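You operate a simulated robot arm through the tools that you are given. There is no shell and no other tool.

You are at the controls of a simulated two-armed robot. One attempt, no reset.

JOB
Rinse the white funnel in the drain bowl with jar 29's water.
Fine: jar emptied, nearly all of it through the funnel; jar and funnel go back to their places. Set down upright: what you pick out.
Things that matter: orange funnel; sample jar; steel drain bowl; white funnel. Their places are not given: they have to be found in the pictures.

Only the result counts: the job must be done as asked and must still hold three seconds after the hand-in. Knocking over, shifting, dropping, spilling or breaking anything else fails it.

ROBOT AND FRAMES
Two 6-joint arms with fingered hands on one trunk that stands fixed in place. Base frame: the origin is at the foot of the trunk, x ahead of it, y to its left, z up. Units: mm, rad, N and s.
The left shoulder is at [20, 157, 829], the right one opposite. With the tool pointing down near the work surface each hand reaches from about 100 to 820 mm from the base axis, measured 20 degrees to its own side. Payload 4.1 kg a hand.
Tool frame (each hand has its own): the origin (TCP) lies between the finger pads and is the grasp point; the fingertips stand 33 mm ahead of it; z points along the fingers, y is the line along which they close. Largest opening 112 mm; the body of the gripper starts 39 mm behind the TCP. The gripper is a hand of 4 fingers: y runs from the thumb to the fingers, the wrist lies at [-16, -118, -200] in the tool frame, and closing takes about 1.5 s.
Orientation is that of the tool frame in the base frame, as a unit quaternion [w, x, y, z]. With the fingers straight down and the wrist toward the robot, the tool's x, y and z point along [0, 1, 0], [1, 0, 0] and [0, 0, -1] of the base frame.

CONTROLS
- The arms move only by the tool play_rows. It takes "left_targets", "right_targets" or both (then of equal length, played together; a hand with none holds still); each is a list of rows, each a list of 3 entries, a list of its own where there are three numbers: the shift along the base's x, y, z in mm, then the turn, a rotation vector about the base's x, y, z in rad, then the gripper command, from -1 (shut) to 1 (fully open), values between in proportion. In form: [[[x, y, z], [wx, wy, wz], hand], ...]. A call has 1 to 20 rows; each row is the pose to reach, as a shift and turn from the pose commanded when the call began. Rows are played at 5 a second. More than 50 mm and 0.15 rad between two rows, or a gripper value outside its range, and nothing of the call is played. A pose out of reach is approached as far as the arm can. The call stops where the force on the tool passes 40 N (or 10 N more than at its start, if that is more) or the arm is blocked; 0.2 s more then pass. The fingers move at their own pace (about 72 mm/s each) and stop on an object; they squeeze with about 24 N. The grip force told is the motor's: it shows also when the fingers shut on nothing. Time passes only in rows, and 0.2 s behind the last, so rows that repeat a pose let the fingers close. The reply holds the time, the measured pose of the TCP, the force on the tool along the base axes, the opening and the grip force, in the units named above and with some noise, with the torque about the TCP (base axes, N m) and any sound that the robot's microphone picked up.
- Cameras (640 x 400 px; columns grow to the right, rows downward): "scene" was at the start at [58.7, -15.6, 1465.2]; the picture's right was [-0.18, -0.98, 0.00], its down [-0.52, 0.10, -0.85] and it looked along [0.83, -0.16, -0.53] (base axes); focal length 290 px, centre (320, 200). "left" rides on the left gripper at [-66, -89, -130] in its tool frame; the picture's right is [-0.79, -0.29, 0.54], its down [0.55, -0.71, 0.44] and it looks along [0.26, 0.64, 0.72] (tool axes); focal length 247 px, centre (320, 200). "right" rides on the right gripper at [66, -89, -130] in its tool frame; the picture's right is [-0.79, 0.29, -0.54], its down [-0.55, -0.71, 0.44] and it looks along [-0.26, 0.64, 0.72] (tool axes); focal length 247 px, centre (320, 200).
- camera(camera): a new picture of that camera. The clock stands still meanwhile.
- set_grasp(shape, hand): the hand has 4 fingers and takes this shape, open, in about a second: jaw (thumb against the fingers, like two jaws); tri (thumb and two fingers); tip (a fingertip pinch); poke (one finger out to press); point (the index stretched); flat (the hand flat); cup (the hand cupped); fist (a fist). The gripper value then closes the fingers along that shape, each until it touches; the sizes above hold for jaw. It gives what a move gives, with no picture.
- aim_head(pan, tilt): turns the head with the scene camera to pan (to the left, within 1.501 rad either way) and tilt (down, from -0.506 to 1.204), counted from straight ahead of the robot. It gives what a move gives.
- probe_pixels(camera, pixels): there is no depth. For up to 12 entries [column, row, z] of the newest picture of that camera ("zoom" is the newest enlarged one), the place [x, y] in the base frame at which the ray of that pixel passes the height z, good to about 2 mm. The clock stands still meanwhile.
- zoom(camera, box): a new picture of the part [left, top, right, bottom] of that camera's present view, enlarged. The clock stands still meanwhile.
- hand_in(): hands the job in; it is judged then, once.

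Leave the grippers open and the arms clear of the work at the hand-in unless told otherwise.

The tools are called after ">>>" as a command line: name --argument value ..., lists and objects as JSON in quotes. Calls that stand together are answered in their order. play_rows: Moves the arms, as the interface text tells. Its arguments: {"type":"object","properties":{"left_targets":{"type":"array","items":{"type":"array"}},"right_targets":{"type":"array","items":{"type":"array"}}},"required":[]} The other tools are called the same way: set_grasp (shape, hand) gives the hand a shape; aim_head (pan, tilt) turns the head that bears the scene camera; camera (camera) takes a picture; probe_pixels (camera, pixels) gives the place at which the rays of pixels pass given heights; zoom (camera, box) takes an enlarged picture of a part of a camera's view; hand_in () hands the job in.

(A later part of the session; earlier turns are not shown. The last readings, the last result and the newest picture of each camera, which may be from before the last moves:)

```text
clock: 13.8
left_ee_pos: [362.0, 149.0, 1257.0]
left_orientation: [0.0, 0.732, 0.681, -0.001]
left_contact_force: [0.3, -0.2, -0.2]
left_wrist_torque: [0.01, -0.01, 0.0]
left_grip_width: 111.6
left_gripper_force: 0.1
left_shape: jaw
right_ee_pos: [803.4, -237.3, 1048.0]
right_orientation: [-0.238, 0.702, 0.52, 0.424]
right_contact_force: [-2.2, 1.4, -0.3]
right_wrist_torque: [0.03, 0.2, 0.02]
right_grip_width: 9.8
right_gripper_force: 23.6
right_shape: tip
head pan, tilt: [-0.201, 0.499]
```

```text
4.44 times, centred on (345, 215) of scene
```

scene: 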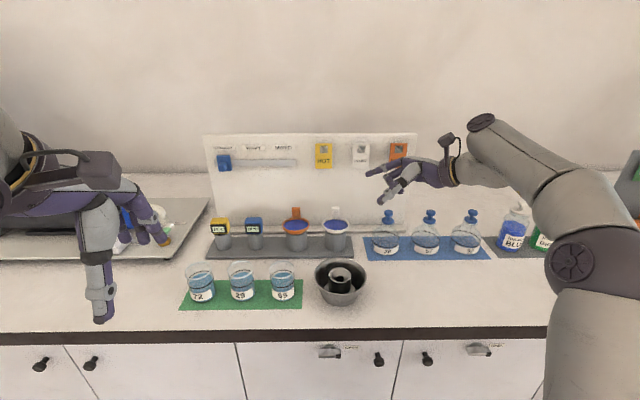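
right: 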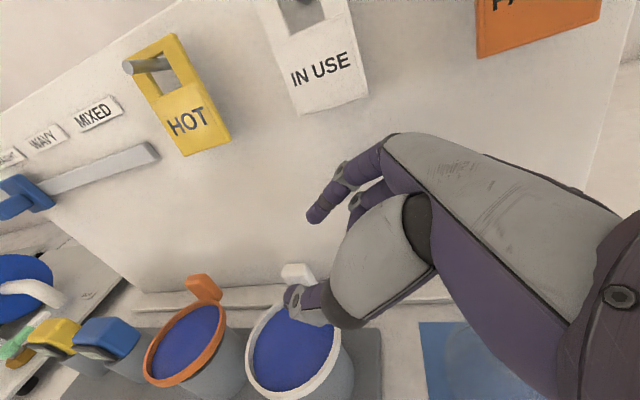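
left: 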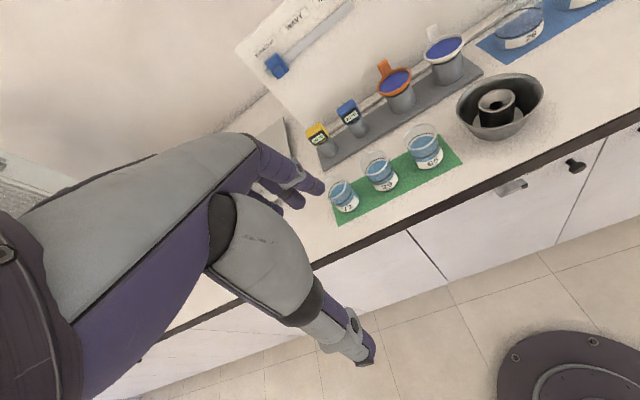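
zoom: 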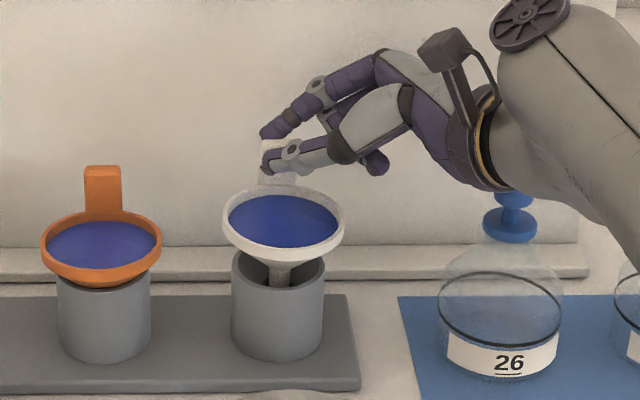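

The funnel lifts cleanly, and I see its cone and stem coming out of the hollow holder. I continue up in steps.

>>> play_rows --right_targets '[[[0, 0, 8], [0, 0, 0], -1], [[0, 0, 16], [0, 0, 0], -1], [[0, 0, 24], [0, 0, 0], -1], [[0, 0, 32], [0, 0, 0], -1], [[0, 0, 40], [0, 0, 0], -1], [[0, 0, 48], [0, 0, 0], -1], [[0, 0, 48], [0, 0, 0], -1]]'

>>> zoom --camera "scene" --box '[290, 150, 400, 240]'

```text
clock: 15.4
left_ee_pos: [363.7, 149.1, 1256.1]
left_orientation: [0.001, 0.732, 0.681, 0.0]
left_contact_force: [0.0, -0.5, 0.2]
left_wrist_torque: [0.02, 0.01, 0.0]
left_grip_width: 111.7
left_gripper_force: 0.1
left_shape: jaw
right_ee_pos: [804.2, -235.9, 1096.5]
right_orientation: [-0.238, 0.702, 0.521, 0.423]
right_contact_force: [0.1, -1.2, -0.6]
right_wrist_torque: [-0.01, 0.01, 0.0]
right_grip_width: 9.2
right_gripper_force: 24.0
right_shape: tip
head pan, tilt: [-0.201, 0.499]
```

```text
4.44 times, centred on (345, 195) of scene
```

zoom: 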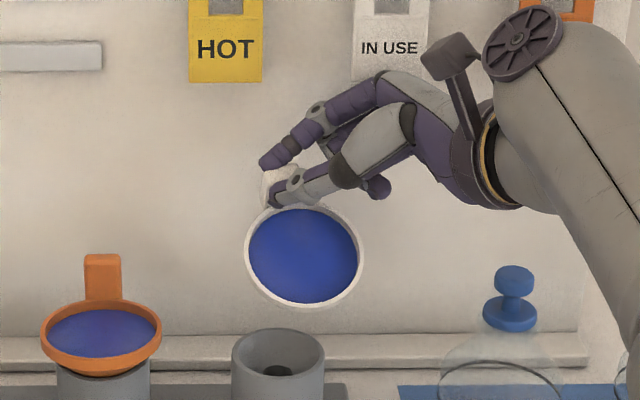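

The funnel has pitched in the pinch: its mouth now faces the robot at an angle because the pads can't hold its off-centre weight. I need to know exactly how it hangs, so I'll look closely from both cameras.

>>> zoom --camera "scene" --box '[315, 170, 385, 225]'

>>> camera --camera "right"

>>> zoom --camera "right" --box '[240, 200, 400, 330]'

>>> camera --camera "left"

```text
7.27 times, centred on (350, 198) of scene
```

zoom: 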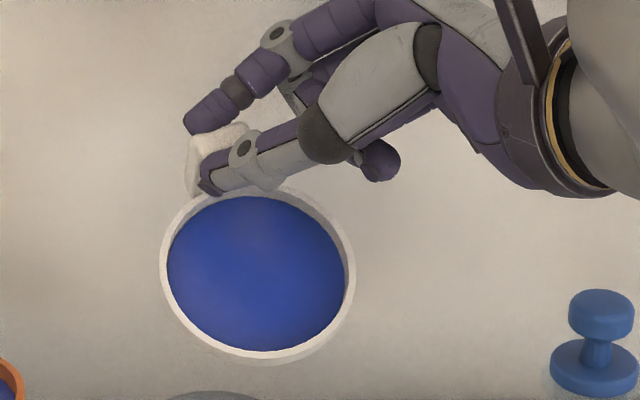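

```text
taken
```

right: 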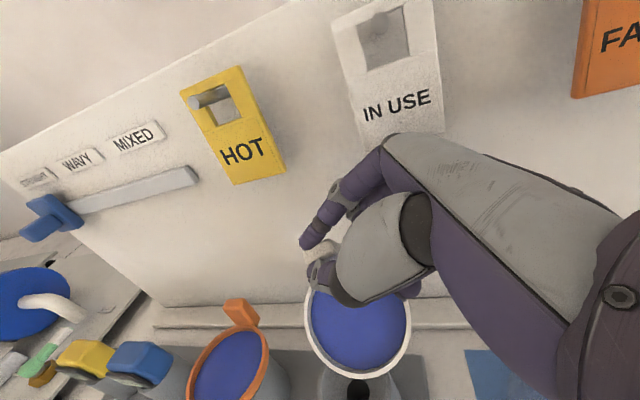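

```text
3.08 times, centred on (320, 265) of right
```

zoom: 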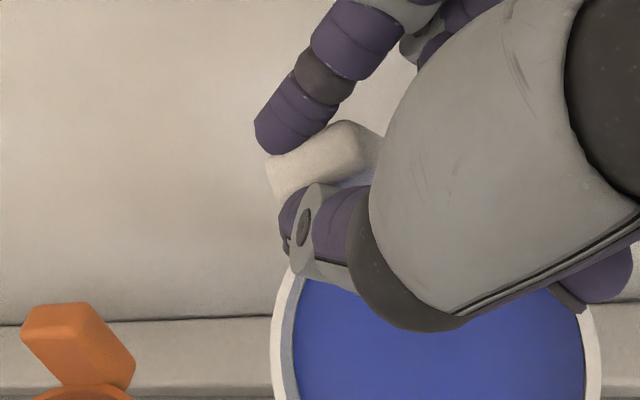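

```text
taken
```

left: 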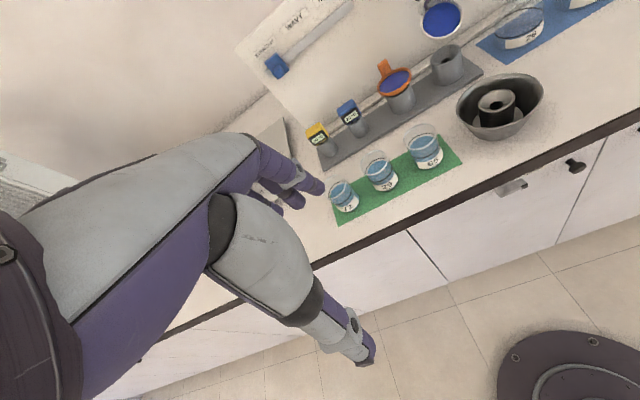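

The funnel has turned about the finger axis by about 47° and its rim now leans on the thumb, which acts as a stop. I'll first draw back and up, clear of everything, and then turn the hand about that same finger axis to bring the funnel upright again.

>>> play_rows --right_targets '[[[-15, 3, 10], [0, 0, 0], -1], [[-35, 7, 20], [0, 0, 0], -1], [[-60, 11, 28], [0, 0, 0], -1], [[-85, 16, 34], [0, 0, 0], -1], [[-105, 20, 40], [0, 0, 0], -1], [[-115, 22, 40], [0, 0, 0], -1], [[-115, 22, 40], [0, 0, 0], -1]]'

>>> camera --camera "scene"

>>> camera --camera "right"

```text
clock: 17.0
left_ee_pos: [362.6, 148.8, 1255.3]
left_orientation: [0.0, 0.732, 0.681, -0.001]
left_contact_force: [1.0, 0.5, 0.3]
left_wrist_torque: [-0.04, -0.01, -0.01]
left_grip_width: 111.7
left_gripper_force: 0.0
left_shape: jaw
right_ee_pos: [688.9, -212.3, 1134.4]
right_orientation: [-0.238, 0.702, 0.521, 0.423]
right_contact_force: [0.5, 0.3, 0.5]
right_wrist_torque: [0.05, 0.01, -0.03]
right_grip_width: 9.5
right_gripper_force: 24.2
right_shape: tip
head pan, tilt: [-0.201, 0.499]
```

```text
taken
```

scene: 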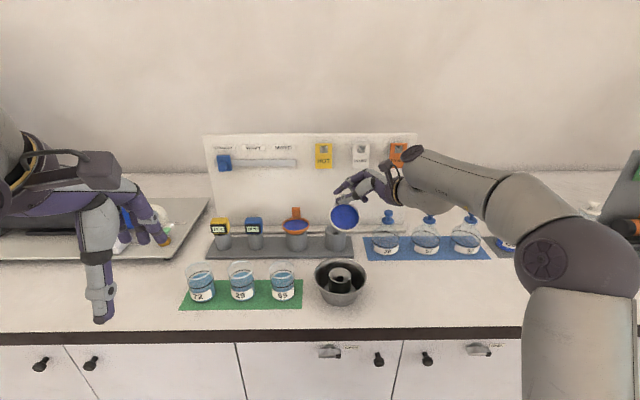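

```text
taken
```

right: 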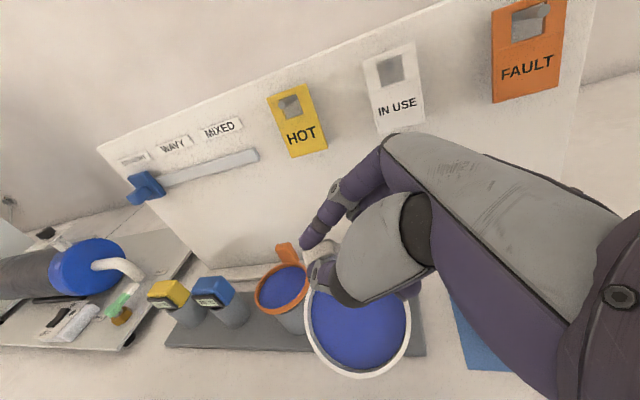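

The funnel stayed fixed relative to the hand. Now I turn the hand about its finger axis in 0.12 rad steps, half way first.

>>> play_rows --right_targets '[[[0, 0, 3], [0.035, 0.078, -0.053], -1], [[0, 0, 6], [0.07, 0.155, -0.106], -1], [[0, 0, 9], [0.104, 0.232, -0.158], -1], [[0, 0, 12], [0.139, 0.31, -0.211], -1], [[0, 0, 12], [0.139, 0.31, -0.211], -1]]'

>>> zoom --camera "scene" --box '[300, 150, 430, 240]'

>>> camera --camera "right"

```text
clock: 18.2
left_ee_pos: [362.4, 149.2, 1255.8]
left_orientation: [0.001, 0.732, 0.682, -0.001]
left_contact_force: [0.3, 0.1, 1.0]
left_wrist_torque: [-0.01, -0.02, -0.01]
left_grip_width: 111.8
left_gripper_force: 0.1
left_shape: jaw
right_ee_pos: [687.9, -213.0, 1147.6]
right_orientation: [-0.317, 0.792, 0.37, 0.367]
right_contact_force: [-0.4, -0.7, -0.3]
right_wrist_torque: [0.03, -0.05, 0.02]
right_grip_width: 9.4
right_gripper_force: 23.9
right_shape: tip
head pan, tilt: [-0.201, 0.499]
```

```text
4.44 times, centred on (365, 195) of scene
```

zoom: 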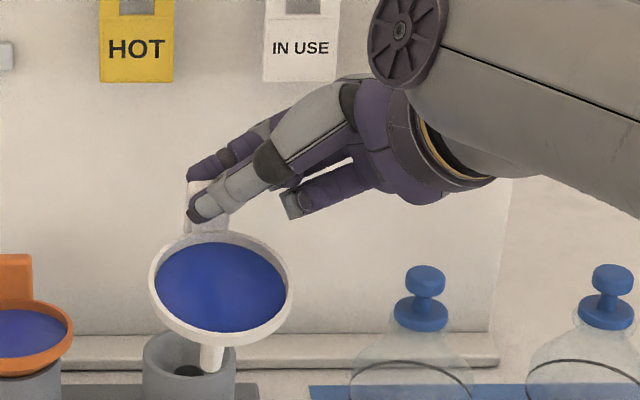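

```text
taken
```

right: 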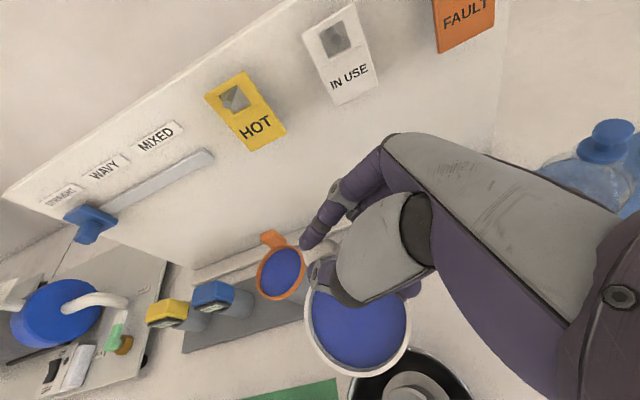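

It works: the funnel turns with the hand and the stem is visible below it. I'll continue with the second half of the turn.

>>> play_rows --right_targets '[[[0, 0, 3], [0.035, 0.078, -0.053], -1], [[0, 0, 6], [0.07, 0.155, -0.106], -1], [[0, 0, 9], [0.104, 0.232, -0.158], -1], [[0, 0, 12], [0.139, 0.31, -0.211], -1], [[0, 0, 12], [0.139, 0.31, -0.211], -1]]'

>>> zoom --camera "scene" --box '[300, 150, 430, 240]'

>>> camera --camera "right"

>>> zoom --camera "left" --box '[410, 0, 570, 110]'

```text
clock: 19.4
left_ee_pos: [362.5, 148.4, 1256.8]
left_orientation: [0.0, 0.732, 0.682, -0.001]
left_contact_force: [0.5, 0.1, 0.2]
left_wrist_torque: [-0.01, -0.02, 0.01]
left_grip_width: 111.8
left_gripper_force: 0.1
left_shape: jaw
right_ee_pos: [688.9, -213.7, 1158.1]
right_orientation: [-0.384, 0.85, 0.205, 0.297]
right_contact_force: [0.3, 0.1, 0.5]
right_wrist_torque: [-0.02, -0.04, 0.01]
right_grip_width: 9.4
right_gripper_force: 24.0
right_shape: tip
head pan, tilt: [-0.201, 0.499]
```

```text
4.44 times, centred on (365, 195) of scene
```

zoom: 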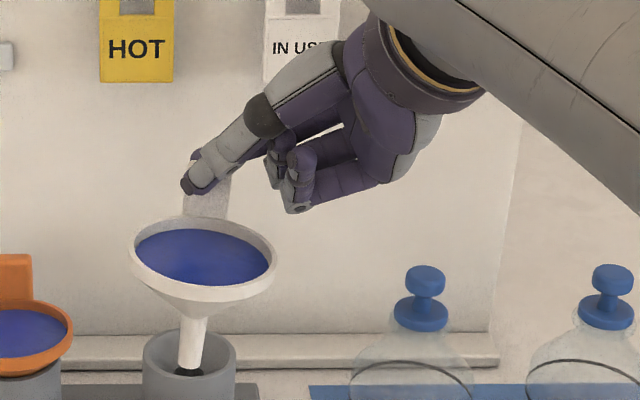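

```text
taken
```

right: 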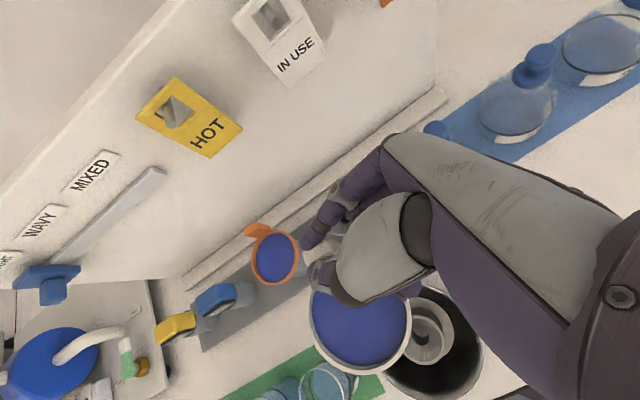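

```text
3.64 times, centred on (490, 55) of left
```

zoom: 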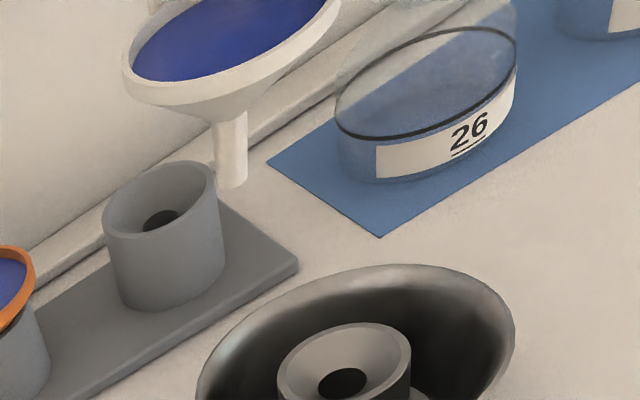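

The funnel is nearly upright, but the stem leans left at the bottom by about 12° in the scene view. I'll correct this with -0.2 rad about the bench-forward axis and measure again.

>>> play_rows --right_targets '[[[0, 0, 0], [-0.1, 0.018, 0], -1], [[0, 0, 0], [-0.197, 0.037, 0], -1], [[0, 0, 0], [-0.197, 0.037, 0], -1], [[0, 0, 0], [-0.197, 0.037, 0], -1]]'

>>> zoom --camera "scene" --box '[310, 170, 390, 225]'

>>> zoom --camera "left" --box '[410, 0, 570, 110]'

>>> camera --camera "right"

```text
clock: 20.4
left_ee_pos: [363.3, 149.3, 1257.2]
left_orientation: [0.001, 0.732, 0.681, 0.0]
left_contact_force: [0.1, 0.7, 0.3]
left_wrist_torque: [0.02, 0.04, 0.02]
left_grip_width: 111.6
left_gripper_force: 0.1
left_shape: jaw
right_ee_pos: [688.9, -214.0, 1158.7]
right_orientation: [-0.302, 0.889, 0.227, 0.26]
right_contact_force: [0.1, 0.5, 0.3]
right_wrist_torque: [-0.06, -0.02, -0.04]
right_grip_width: 9.4
right_gripper_force: 23.7
right_shape: tip
head pan, tilt: [-0.201, 0.499]
```

```text
7.27 times, centred on (350, 198) of scene
```

zoom: 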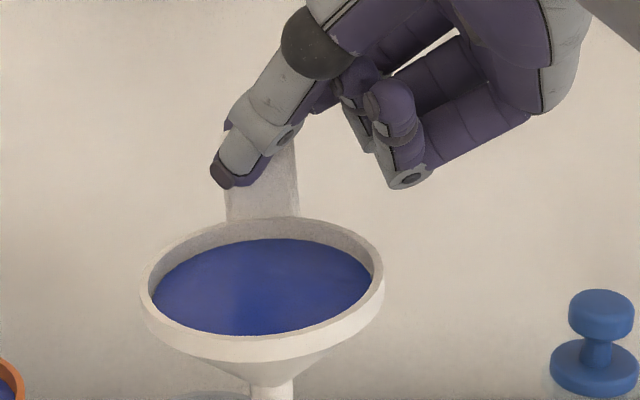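

```text
3.64 times, centred on (490, 55) of left
```

zoom: 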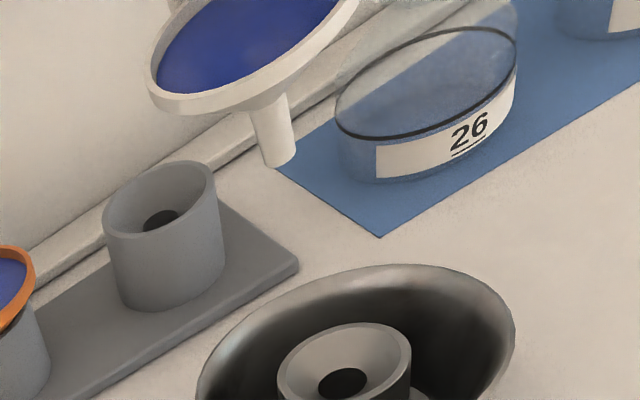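

```text
taken
```

right: 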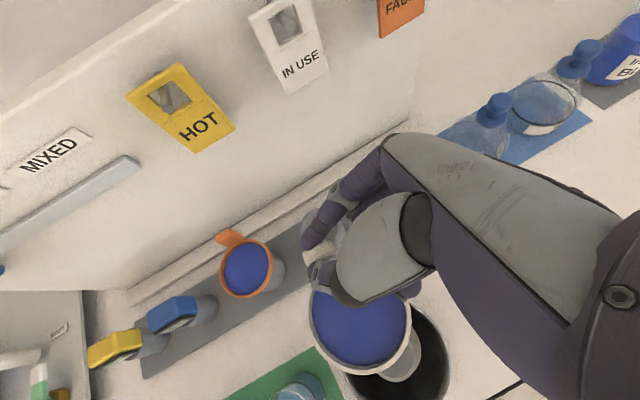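

I'll zoom finely on the stem in the left and scene cameras to measure its remaining tilt.

>>> zoom --camera "left" --box '[440, 0, 510, 60]'

>>> zoom --camera "scene" --box '[320, 195, 370, 250]'

>>> zoom --camera "right" --box '[290, 260, 470, 400]'

```text
6.67 times, centred on (475, 30) of left
```

zoom: 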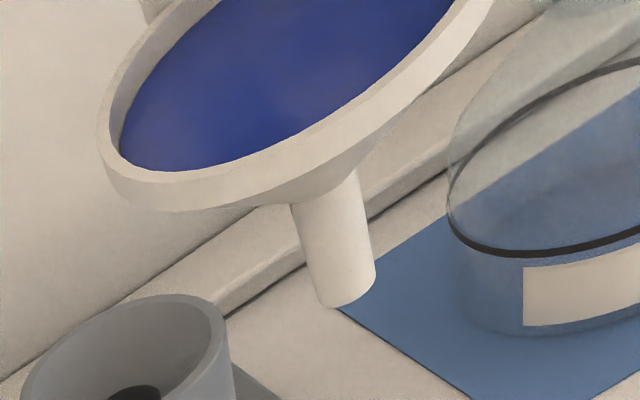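

```text
7.27 times, centred on (345, 222) of scene
```

zoom: 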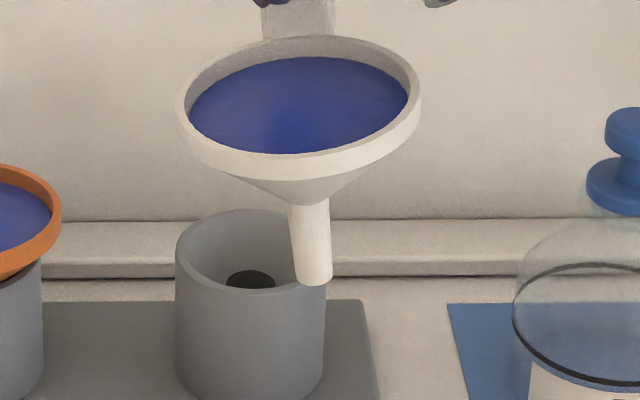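

```text
2.86 times, centred on (380, 330) of right
```

zoom: 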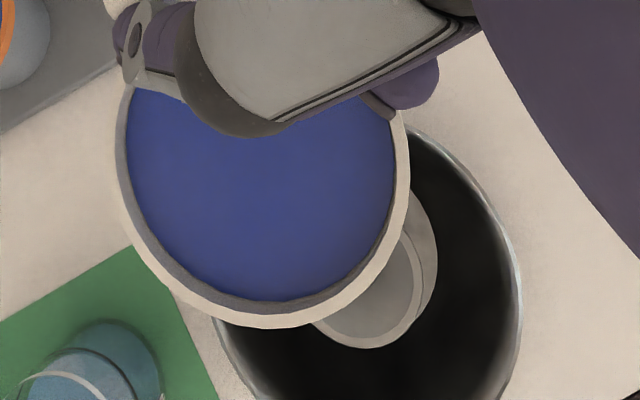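

Residual: the stem's bottom leans right by about 0.09 rad; the pitch is fine. I'll triangulate the stem tip (scene 344.2,233.4; left 479.2,43.2) and the stem top (scene 342.9,222; left 475.8,28.5).

>>> probe_pixels --camera "scene" --pixels '[[344.2, 233.4, 1030], [344.2, 233.4, 1050], [344.2, 233.4, 1070], [342.9, 222, 1060], [342.9, 222, 1080], [342.9, 222, 1100], [342.1, 208, 1100], [342.1, 208, 1120]]'

>>> probe_pixels --camera "left" --pixels '[[479.2, 43.2, 1030], [479.2, 43.2, 1050], [479.2, 43.2, 1070], [475.8, 28.5, 1060], [475.8, 28.5, 1080], [475.8, 28.5, 1100]]'

```text
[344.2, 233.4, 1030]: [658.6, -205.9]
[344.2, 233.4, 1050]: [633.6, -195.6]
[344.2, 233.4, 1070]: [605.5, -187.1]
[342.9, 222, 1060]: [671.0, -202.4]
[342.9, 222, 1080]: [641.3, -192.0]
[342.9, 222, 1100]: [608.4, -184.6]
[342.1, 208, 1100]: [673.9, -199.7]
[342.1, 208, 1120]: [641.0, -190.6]
```

```text
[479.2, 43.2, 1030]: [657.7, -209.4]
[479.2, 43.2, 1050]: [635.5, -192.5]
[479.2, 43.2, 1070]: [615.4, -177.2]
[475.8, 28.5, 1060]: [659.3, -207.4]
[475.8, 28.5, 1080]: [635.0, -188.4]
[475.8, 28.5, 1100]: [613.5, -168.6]
```

The stem tip is about (646.5,-201,1040), the rim is about 78 mm above it, and the stem is ~13.5 mm across. I'll apply the +0.09 rad correction and carry the funnel above the bowl's stand: shift (-64,+14.5).

>>> play_rows --right_targets '[[[-8, 2, 0], [0.045, -0.008, 0], -1], [[-25, 6, 0], [0.0885, -0.0166, 0], -1], [[-45, 10, 0], [0.0885, -0.0166, 0], -1], [[-60, 13.5, 0], [0.0885, -0.0166, 0], -1], [[-64, 14.5, 0], [0.0885, -0.0166, 0], -1], [[-64, 14.5, 0], [0.0885, -0.0166, 0], -1]]'

>>> zoom --camera "scene" --box '[300, 190, 390, 290]'

>>> zoom --camera "left" --box '[440, 20, 570, 140]'

>>> camera --camera "right"

```text
clock: 21.8
left_ee_pos: [363.7, 149.4, 1255.8]
left_orientation: [0.0, 0.732, 0.681, -0.001]
left_contact_force: [-0.6, 0.0, -0.7]
left_wrist_torque: [0.01, -0.03, 0.01]
left_grip_width: 111.4
left_gripper_force: 0.1
left_shape: jaw
right_ee_pos: [622.7, -198.3, 1160.3]
right_orientation: [-0.339, 0.872, 0.218, 0.277]
right_contact_force: [-0.3, -0.4, 0.0]
right_wrist_torque: [-0.02, 0.0, -0.03]
right_grip_width: 9.2
right_gripper_force: 24.1
right_shape: tip
head pan, tilt: [-0.201, 0.499]
```

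```text
4.00 times, centred on (345, 240) of scene
```

zoom: 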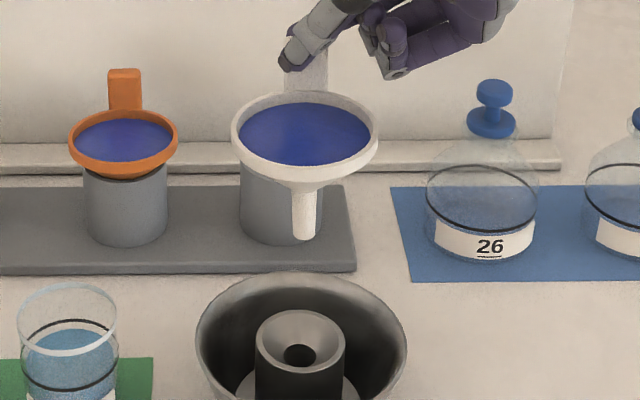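

```text
3.33 times, centred on (505, 80) of left
```

zoom: 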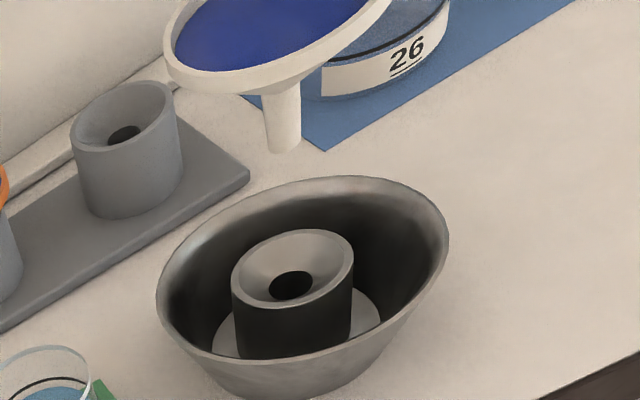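

```text
taken
```

right: 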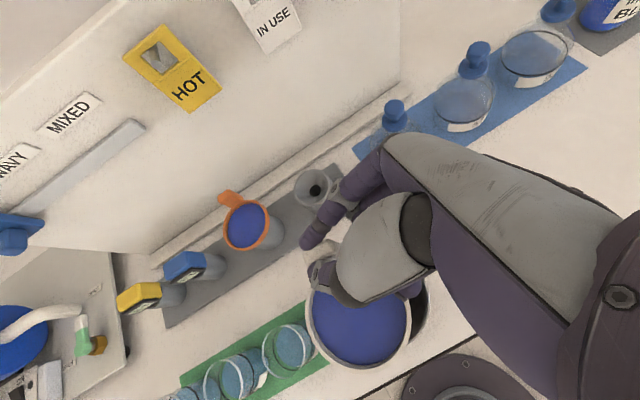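

The funnel now hangs level over the bowl. I'll triangulate the stem tip (scene 341,249.5; left 494.5,65) against the stand top (scene 340.1,275.75; left 496.6,100.4).

>>> probe_pixels --camera "scene" --pixels '[[341, 249.5, 1025], [341, 249.5, 1035], [341, 249.5, 1045], [341, 249.5, 1055], [340.1, 275.75, 945], [340.1, 275.75, 955], [340.1, 275.75, 965]]'

>>> probe_pixels --camera "left" --pixels '[[494.5, 65, 1025], [494.5, 65, 1035], [494.5, 65, 1045], [494.5, 65, 1055], [496.6, 100.4, 945], [496.6, 100.4, 955], [496.6, 100.4, 965]]'

```text
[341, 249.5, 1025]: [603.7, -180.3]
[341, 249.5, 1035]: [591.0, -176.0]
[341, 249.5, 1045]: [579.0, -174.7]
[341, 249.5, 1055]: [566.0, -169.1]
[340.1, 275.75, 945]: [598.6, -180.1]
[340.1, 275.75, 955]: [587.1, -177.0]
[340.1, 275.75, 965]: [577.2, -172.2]
```

```text
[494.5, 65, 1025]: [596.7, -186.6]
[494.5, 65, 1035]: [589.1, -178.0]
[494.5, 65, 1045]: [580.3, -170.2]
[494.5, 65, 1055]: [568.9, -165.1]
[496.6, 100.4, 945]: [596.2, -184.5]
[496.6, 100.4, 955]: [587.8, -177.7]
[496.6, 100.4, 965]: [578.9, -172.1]
```

The tip is at (585,-175,1040), directly over the stand at (584.5,-176,958). I'll lower 74 mm to just above the stand opening.

>>> play_rows --right_targets '[[[0, 0, -8], [0, 0, 0], -1], [[0, 0, -18], [0, 0, 0], -1], [[0, 0, -28], [0, 0, 0], -1], [[0, 0, -38], [0, 0, 0], -1], [[0, 0, -48], [0, 0, 0], -1], [[0, 0, -58], [0, 0, 0], -1], [[0, 0, -66], [0, 0, 0], -1], [[0, 0, -74], [0, 0, 0], -1], [[0, 0, -74], [0, 0, 0], -1]]'

>>> zoom --camera "scene" --box '[300, 220, 390, 300]'

>>> zoom --camera "left" --box '[440, 20, 570, 140]'

```text
clock: 23.8
left_ee_pos: [362.5, 148.8, 1255.2]
left_orientation: [0.0, 0.732, 0.681, 0.0]
left_contact_force: [0.2, 0.3, -0.4]
left_wrist_torque: [-0.01, 0.02, 0.03]
left_grip_width: 111.4
left_gripper_force: 0.0
left_shape: jaw
right_ee_pos: [625.3, -197.9, 1083.3]
right_orientation: [-0.339, 0.872, 0.218, 0.277]
right_contact_force: [0.3, 0.9, -0.6]
right_wrist_torque: [-0.01, -0.02, -0.03]
right_grip_width: 9.5
right_gripper_force: 24.4
right_shape: tip
head pan, tilt: [-0.201, 0.499]
```

```text
5.00 times, centred on (345, 260) of scene
```

zoom: 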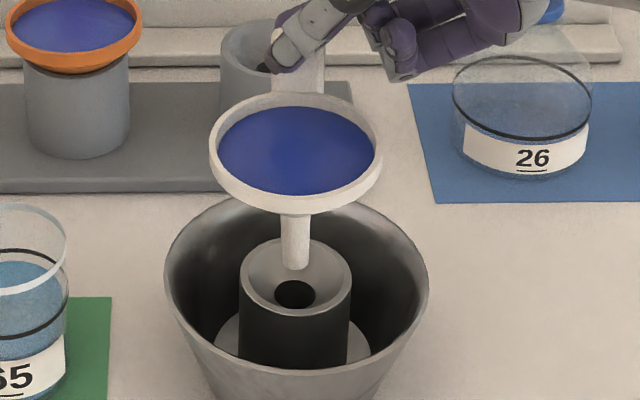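

```text
3.33 times, centred on (505, 80) of left
```

zoom: 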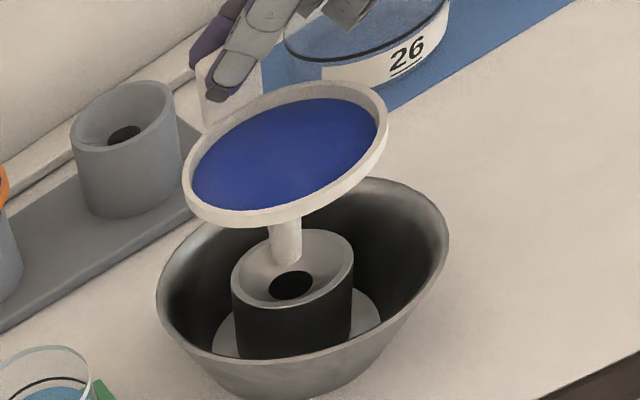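

The tip is at about z 963, roughly 3 mm forward of centre. I correct by (-3,-0.5) and lower in small steps while watching the force.

>>> play_rows --right_targets '[[[-3, -0.5, 0], [0, 0, 0], -1], [[-3, -0.5, -5], [0, 0, 0], -1], [[-3, -0.5, -10], [0, 0, 0], -1], [[-3, -0.5, -15], [0, 0, 0], -1], [[-3, -0.5, -20], [0, 0, 0], -1], [[-3, -0.5, -20], [0, 0, 0], -1]]'

>>> zoom --camera "scene" --box '[300, 220, 390, 300]'

>>> zoom --camera "left" --box '[440, 20, 570, 140]'

```text
clock: 25.2
left_ee_pos: [362.5, 149.6, 1256.4]
left_orientation: [0.001, 0.732, 0.682, -0.001]
left_contact_force: [-0.5, 0.9, -0.6]
left_wrist_torque: [0.0, 0.04, 0.01]
left_grip_width: 111.5
left_gripper_force: 0.2
left_shape: jaw
right_ee_pos: [622.3, -199.5, 1064.7]
right_orientation: [-0.339, 0.872, 0.219, 0.276]
right_contact_force: [-0.1, -0.1, -0.7]
right_wrist_torque: [-0.02, -0.04, -0.02]
right_grip_width: 9.3
right_gripper_force: 24.3
right_shape: tip
head pan, tilt: [-0.201, 0.499]
```

```text
5.00 times, centred on (345, 260) of scene
```

zoom: 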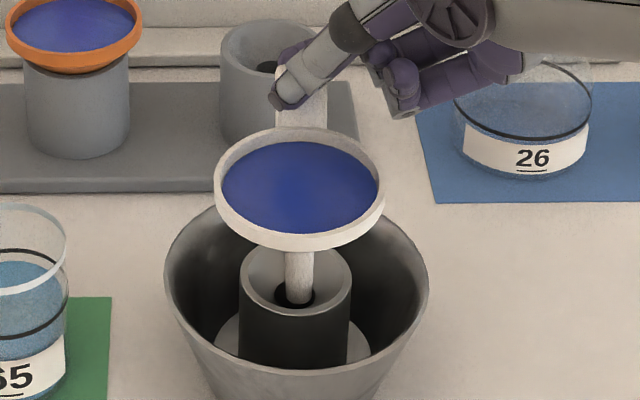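

```text
3.33 times, centred on (505, 80) of left
```

zoom: 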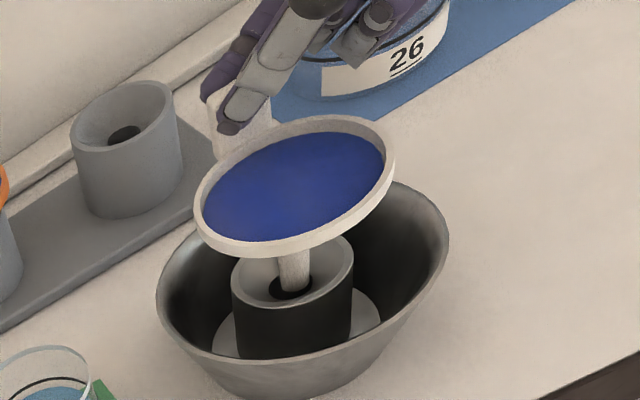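

The stem tip has entered the hole, slightly right of centre. I nudge (+1.2,+1.8) and keep lowering gently.

>>> play_rows --right_targets '[[[1.2, 1.8, 0], [0, 0, 0], -1], [[1.2, 1.8, -4], [0, 0, 0], -1], [[1.2, 1.8, -8], [0, 0, 0], -1], [[1.2, 1.8, -12], [0, 0, 0], -1], [[1.2, 1.8, -12], [0, 0, 0], -1]]'

>>> zoom --camera "scene" --box '[300, 220, 390, 300]'

>>> zoom --camera "left" --box '[440, 20, 570, 140]'

```text
clock: 26.4
left_ee_pos: [363.3, 149.3, 1257.0]
left_orientation: [0.001, 0.732, 0.681, 0.001]
left_contact_force: [-0.4, 0.5, -0.5]
left_wrist_torque: [0.0, -0.02, 0.01]
left_grip_width: 111.7
left_gripper_force: 0.1
left_shape: jaw
right_ee_pos: [622.5, -197.7, 1052.7]
right_orientation: [-0.339, 0.872, 0.218, 0.276]
right_contact_force: [0.0, -0.1, -0.6]
right_wrist_torque: [-0.01, -0.01, 0.04]
right_grip_width: 9.2
right_gripper_force: 23.9
right_shape: tip
head pan, tilt: [-0.201, 0.499]
```

```text
5.00 times, centred on (345, 260) of scene
```

zoom: 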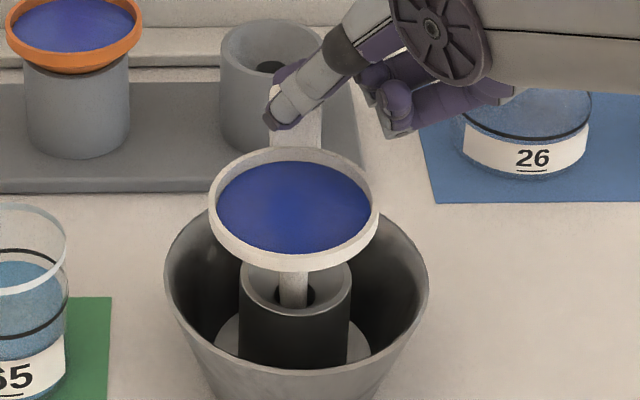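

```text
3.33 times, centred on (505, 80) of left
```

zoom: 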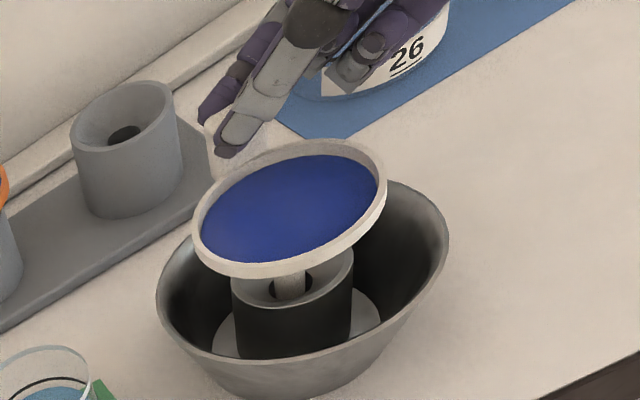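

The stem is inside the hole with no contact force. I'll continue down 20 mm in 4 mm steps.

>>> play_rows --right_targets '[[[0.5, 0, -4], [0, 0, 0], -1], [[0.5, 0, -8], [0, 0, 0], -1], [[0.5, 0, -12], [0, 0, 0], -1], [[0.5, 0, -16], [0, 0, 0], -1], [[0.5, 0, -16], [0, 0, 0], -1]]'

>>> zoom --camera "scene" --box '[300, 220, 390, 300]'

>>> zoom --camera "left" --box '[440, 20, 570, 140]'

```text
clock: 27.6
left_ee_pos: [362.6, 149.0, 1255.9]
left_orientation: [0.002, 0.732, 0.682, -0.001]
left_contact_force: [0.1, -0.7, 0.3]
left_wrist_torque: [-0.04, 0.02, 0.02]
left_grip_width: 111.6
left_gripper_force: 0.1
left_shape: jaw
right_ee_pos: [622.7, -198.3, 1036.5]
right_orientation: [-0.339, 0.872, 0.218, 0.277]
right_contact_force: [0.5, -0.7, -0.3]
right_wrist_torque: [-0.03, 0.0, 0.02]
right_grip_width: 9.3
right_gripper_force: 24.1
right_shape: tip
head pan, tilt: [-0.201, 0.499]
```

```text
5.00 times, centred on (345, 260) of scene
```

zoom: 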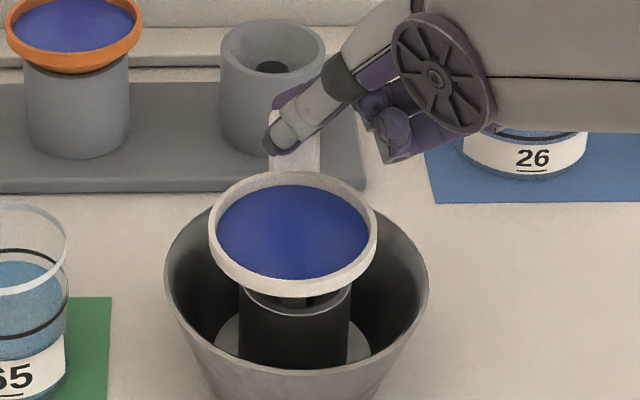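

```text
3.33 times, centred on (505, 80) of left
```

zoom: 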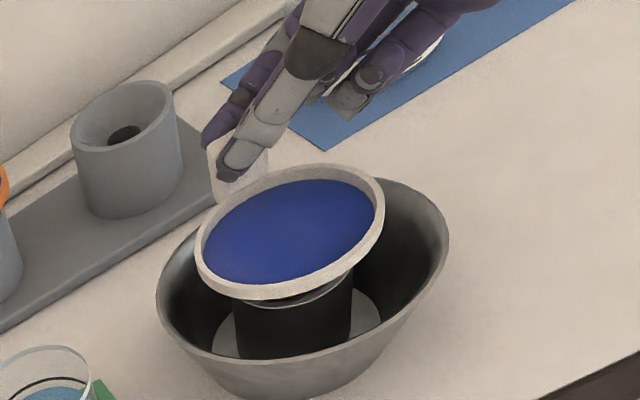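

There's still no contact; the rim is now near z 994. I'll continue in 3 mm steps, watching the force.

>>> play_rows --right_targets '[[[0, 0, -3], [0, 0, 0], -1], [[0, 0, -6], [0, 0, 0], -1], [[0, 0, -9], [0, 0, 0], -1], [[0, 0, -9], [0, 0, 0], -1]]'

>>> zoom --camera "scene" --box '[300, 220, 390, 300]'

>>> zoom --camera "left" --box '[440, 20, 570, 140]'

```text
clock: 28.6
left_ee_pos: [363.7, 148.7, 1256.5]
left_orientation: [0.001, 0.731, 0.682, 0.0]
left_contact_force: [0.8, -0.2, -0.1]
left_wrist_torque: [-0.03, -0.01, 0.02]
left_grip_width: 111.5
left_gripper_force: 0.0
left_shape: jaw
right_ee_pos: [623.1, -199.8, 1027.9]
right_orientation: [-0.339, 0.872, 0.217, 0.278]
right_contact_force: [0.2, 0.6, 0.1]
right_wrist_torque: [-0.03, 0.01, 0.01]
right_grip_width: 9.4
right_gripper_force: 23.9
right_shape: tip
head pan, tilt: [-0.201, 0.499]
```

```text
5.00 times, centred on (345, 260) of scene
```

zoom: 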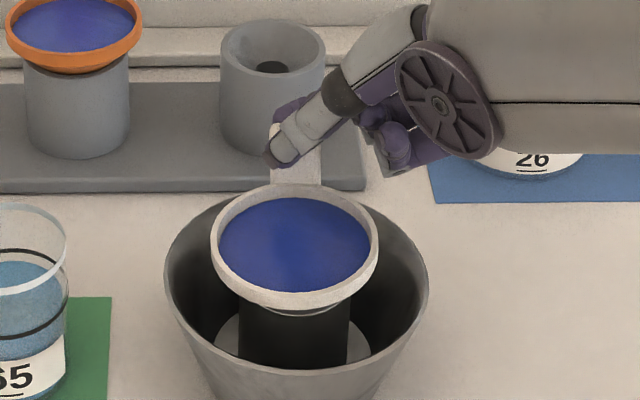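

```text
3.33 times, centred on (505, 80) of left
```

zoom: 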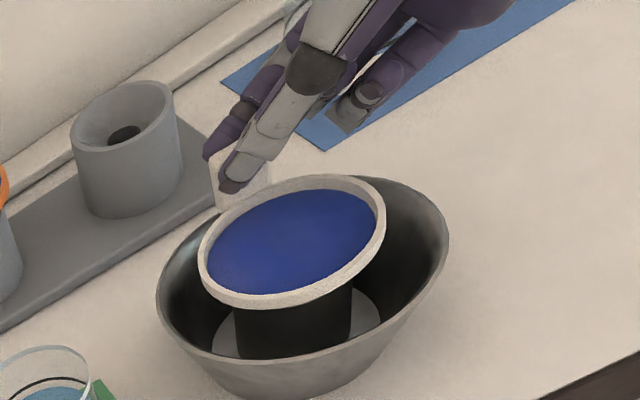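

Still no force, and the rim is around z 985. Another few 2 mm steps.

>>> play_rows --right_targets '[[[0, 0, -2], [0, 0, 0], -1], [[0, 0, -4], [0, 0, 0], -1], [[0, 0, -6], [0, 0, 0], -1], [[0, 0, -6], [0, 0, 0], -1]]'

>>> zoom --camera "scene" --box '[300, 220, 390, 300]'

>>> zoom --camera "left" --box '[440, 20, 570, 140]'

```text
clock: 29.6
left_ee_pos: [363.0, 150.2, 1256.2]
left_orientation: [0.001, 0.732, 0.682, 0.0]
left_contact_force: [0.3, -0.3, -0.4]
left_wrist_torque: [0.01, -0.03, 0.0]
left_grip_width: 111.7
left_gripper_force: 0.1
left_shape: jaw
right_ee_pos: [623.8, -198.4, 1024.3]
right_orientation: [-0.339, 0.871, 0.218, 0.279]
right_contact_force: [11.5, -2.0, 15.9]
right_wrist_torque: [0.27, -0.21, -0.18]
right_grip_width: 9.8
right_gripper_force: 24.2
right_shape: tip
head pan, tilt: [-0.201, 0.499]
```

```text
5.00 times, centred on (345, 260) of scene
```

zoom: 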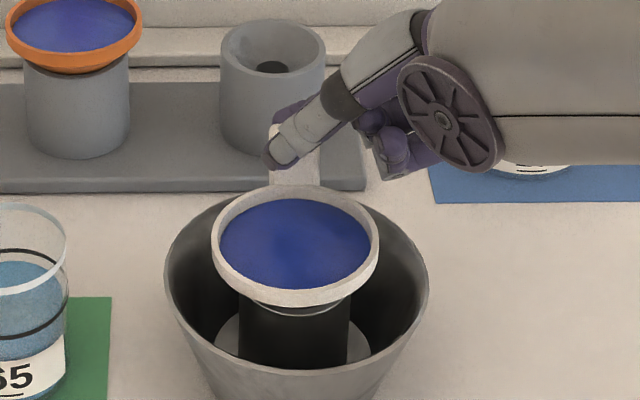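

```text
3.33 times, centred on (505, 80) of left
```

zoom: 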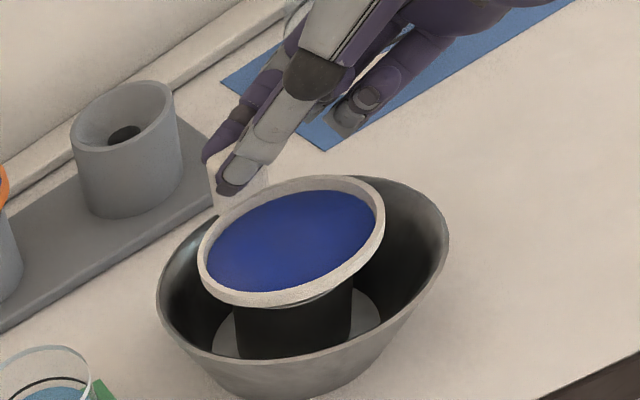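

Contact: 16 N upward, so the funnel is seated on the stand. I'll ease up about 2 mm to relieve the force, then open the pinch gradually.

>>> play_rows --right_targets '[[[0.8, 0, 1.5], [0, 0, 0], -1], [[0.8, 0, 2.2], [0, 0, 0], -1], [[0.8, 0, 2.2], [0, 0, 0], -1]]'

>>> zoom --camera "scene" --box '[300, 220, 390, 300]'

```text
clock: 30.4
left_ee_pos: [363.0, 149.0, 1257.0]
left_orientation: [0.001, 0.732, 0.682, -0.001]
left_contact_force: [-0.1, -0.3, -0.2]
left_wrist_torque: [0.03, 0.0, 0.03]
left_grip_width: 111.6
left_gripper_force: 0.1
left_shape: jaw
right_ee_pos: [622.5, -198.9, 1024.7]
right_orientation: [-0.339, 0.872, 0.218, 0.276]
right_contact_force: [10.5, -2.9, 13.3]
right_wrist_torque: [0.18, -0.25, -0.13]
right_grip_width: 9.9
right_gripper_force: 23.7
right_shape: tip
head pan, tilt: [-0.201, 0.499]
```

```text
5.00 times, centred on (345, 260) of scene
```

zoom: 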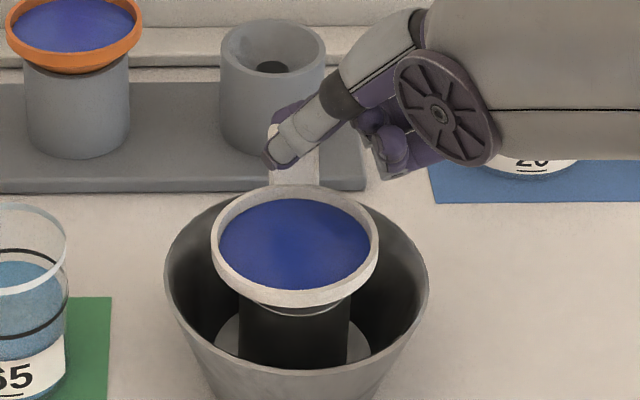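

The force is still 13 N up and 10 N forward. I'll ease another 2.5 mm up and 1.5 mm forward.

>>> play_rows --right_targets '[[[0.8, 0, 1.2], [0, 0, 0], -1], [[1.5, 0, 2.5], [0, 0, 0], -1], [[1.5, 0, 2.5], [0, 0, 0], -1]]'

```text
clock: 31.2
left_ee_pos: [364.0, 147.6, 1256.7]
left_orientation: [0.0, 0.732, 0.681, -0.001]
left_contact_force: [-0.6, -0.1, 0.5]
left_wrist_torque: [0.04, -0.01, 0.0]
left_grip_width: 112.0
left_gripper_force: 0.0
left_shape: jaw
right_ee_pos: [624.5, -196.2, 1027.0]
right_orientation: [-0.339, 0.873, 0.218, 0.275]
right_contact_force: [2.4, -2.1, 2.4]
right_wrist_torque: [0.04, -0.03, 0.01]
right_grip_width: 9.9
right_gripper_force: 23.8
right_shape: tip
head pan, tilt: [-0.201, 0.499]
```

Forces are down to about 2.5 N. Now I open the pinch gradually to about 40 mm.

>>> play_rows --right_targets '[[[0, 0, 0], [0, 0, 0], -0.85], [[0, 0, 0], [0, 0, 0], -0.75], [[0, 0, 0], [0, 0, 0], -0.65], [[0, 0, 0], [0, 0, 0], -0.55], [[0, 0, 0], [0, 0, 0], -0.45], [[0, 0, 0], [0, 0, 0], -0.35], [[0, 0, 0], [0, 0, 0], -0.3]]'

>>> zoom --camera "scene" --box '[300, 220, 390, 300]'

>>> zoom --camera "left" --box '[440, 20, 570, 140]'

>>> camera --camera "right"

```text
clock: 32.8
left_ee_pos: [363.5, 149.8, 1256.8]
left_orientation: [0.0, 0.732, 0.681, -0.001]
left_contact_force: [-0.2, -0.1, -0.2]
left_wrist_torque: [-0.04, -0.03, -0.03]
left_grip_width: 111.6
left_gripper_force: 0.0
left_shape: jaw
right_ee_pos: [625.9, -196.8, 1028.7]
right_orientation: [-0.339, 0.872, 0.218, 0.276]
right_contact_force: [0.2, -0.1, 0.2]
right_wrist_torque: [-0.04, -0.03, 0.0]
right_grip_width: 39.0
right_gripper_force: 0.1
right_shape: tip
head pan, tilt: [-0.201, 0.499]
```

```text
5.00 times, centred on (345, 260) of scene
```

zoom: 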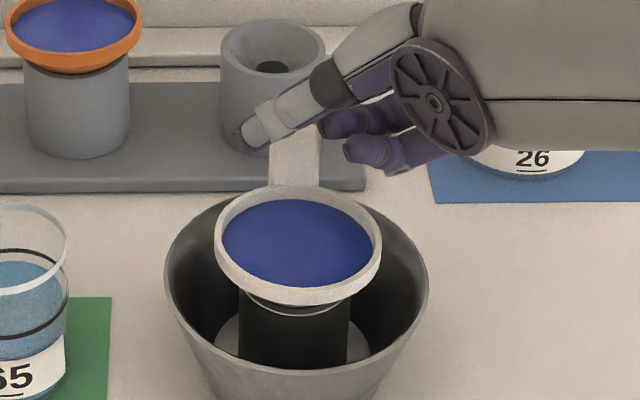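

```text
3.33 times, centred on (505, 80) of left
```

zoom: 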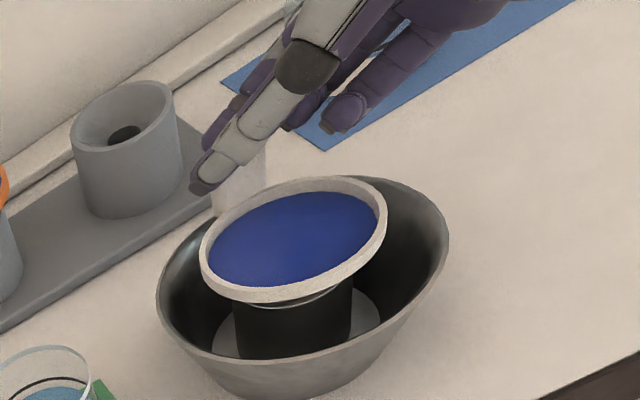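

```text
taken
```

right: 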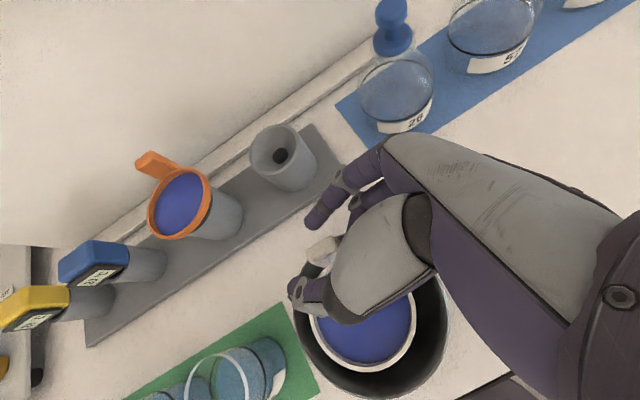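

The funnel is released and sits well on the stand. I withdraw the right hand back along its finger axis (right/up), then park it to the right and back, clear of the left arm's work.

>>> play_rows --right_targets '[[[-7, -14, 12], [0, 0, 0], -0.3], [[-14, -28, 24], [0, 0, 0], -0.3], [[-22, -46, 40], [0, 0, 0], -0.3], [[-34, -72, 66], [0, 0, 0], -0.3], [[-50, -100, 92], [0, 0, 0], -0.3], [[-70, -125, 115], [0, 0, 0], -0.3], [[-90, -150, 135], [0, 0, 0], -0.3], [[-110, -175, 145], [0, 0, 0], -0.3], [[-130, -200, 150], [0, 0, 0], -0.3], [[-150, -225, 150], [0, 0, 0], -0.3], [[-150, -225, 150], [0, 0, 0], -0.3]]'

>>> camera --camera "scene"

>>> camera --camera "right"

>>> zoom --camera "left" --box '[340, 20, 560, 210]'

```text
clock: 35.2
left_ee_pos: [362.9, 148.7, 1256.6]
left_orientation: [0.0, 0.732, 0.682, -0.001]
left_contact_force: [0.2, 1.1, -0.2]
left_wrist_torque: [-0.01, 0.02, 0.03]
left_grip_width: 111.6
left_gripper_force: 0.0
left_shape: jaw
right_ee_pos: [475.4, -422.7, 1175.4]
right_orientation: [-0.339, 0.873, 0.218, 0.277]
right_contact_force: [-0.1, -0.2, 0.0]
right_wrist_torque: [-0.03, 0.04, -0.01]
right_grip_width: 38.9
right_gripper_force: 0.1
right_shape: tip
head pan, tilt: [-0.201, 0.499]
```

```text
taken
```

scene: 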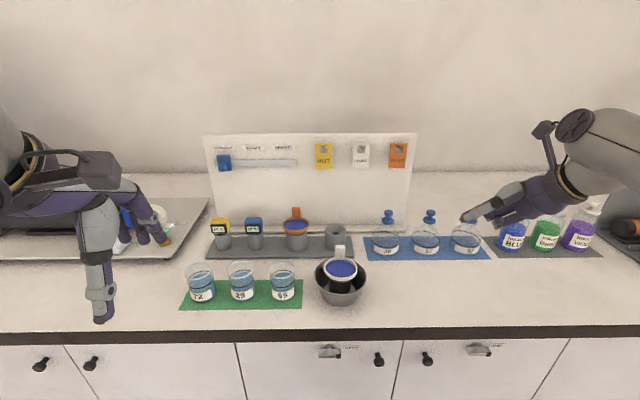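

```text
taken
```

right: 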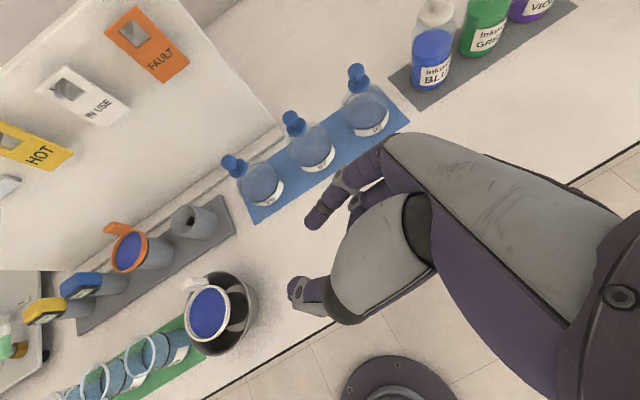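

```text
2.11 times, centred on (450, 115) of left
```

zoom: 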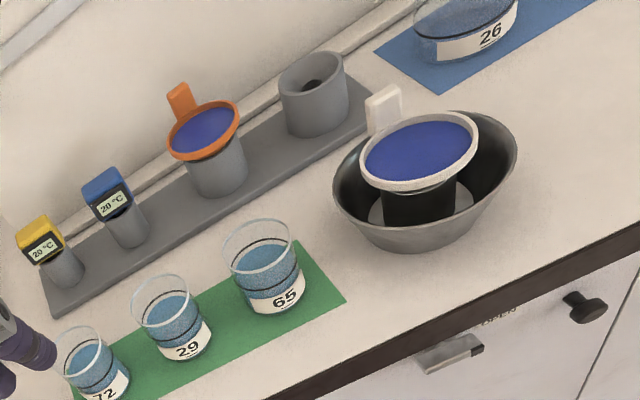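

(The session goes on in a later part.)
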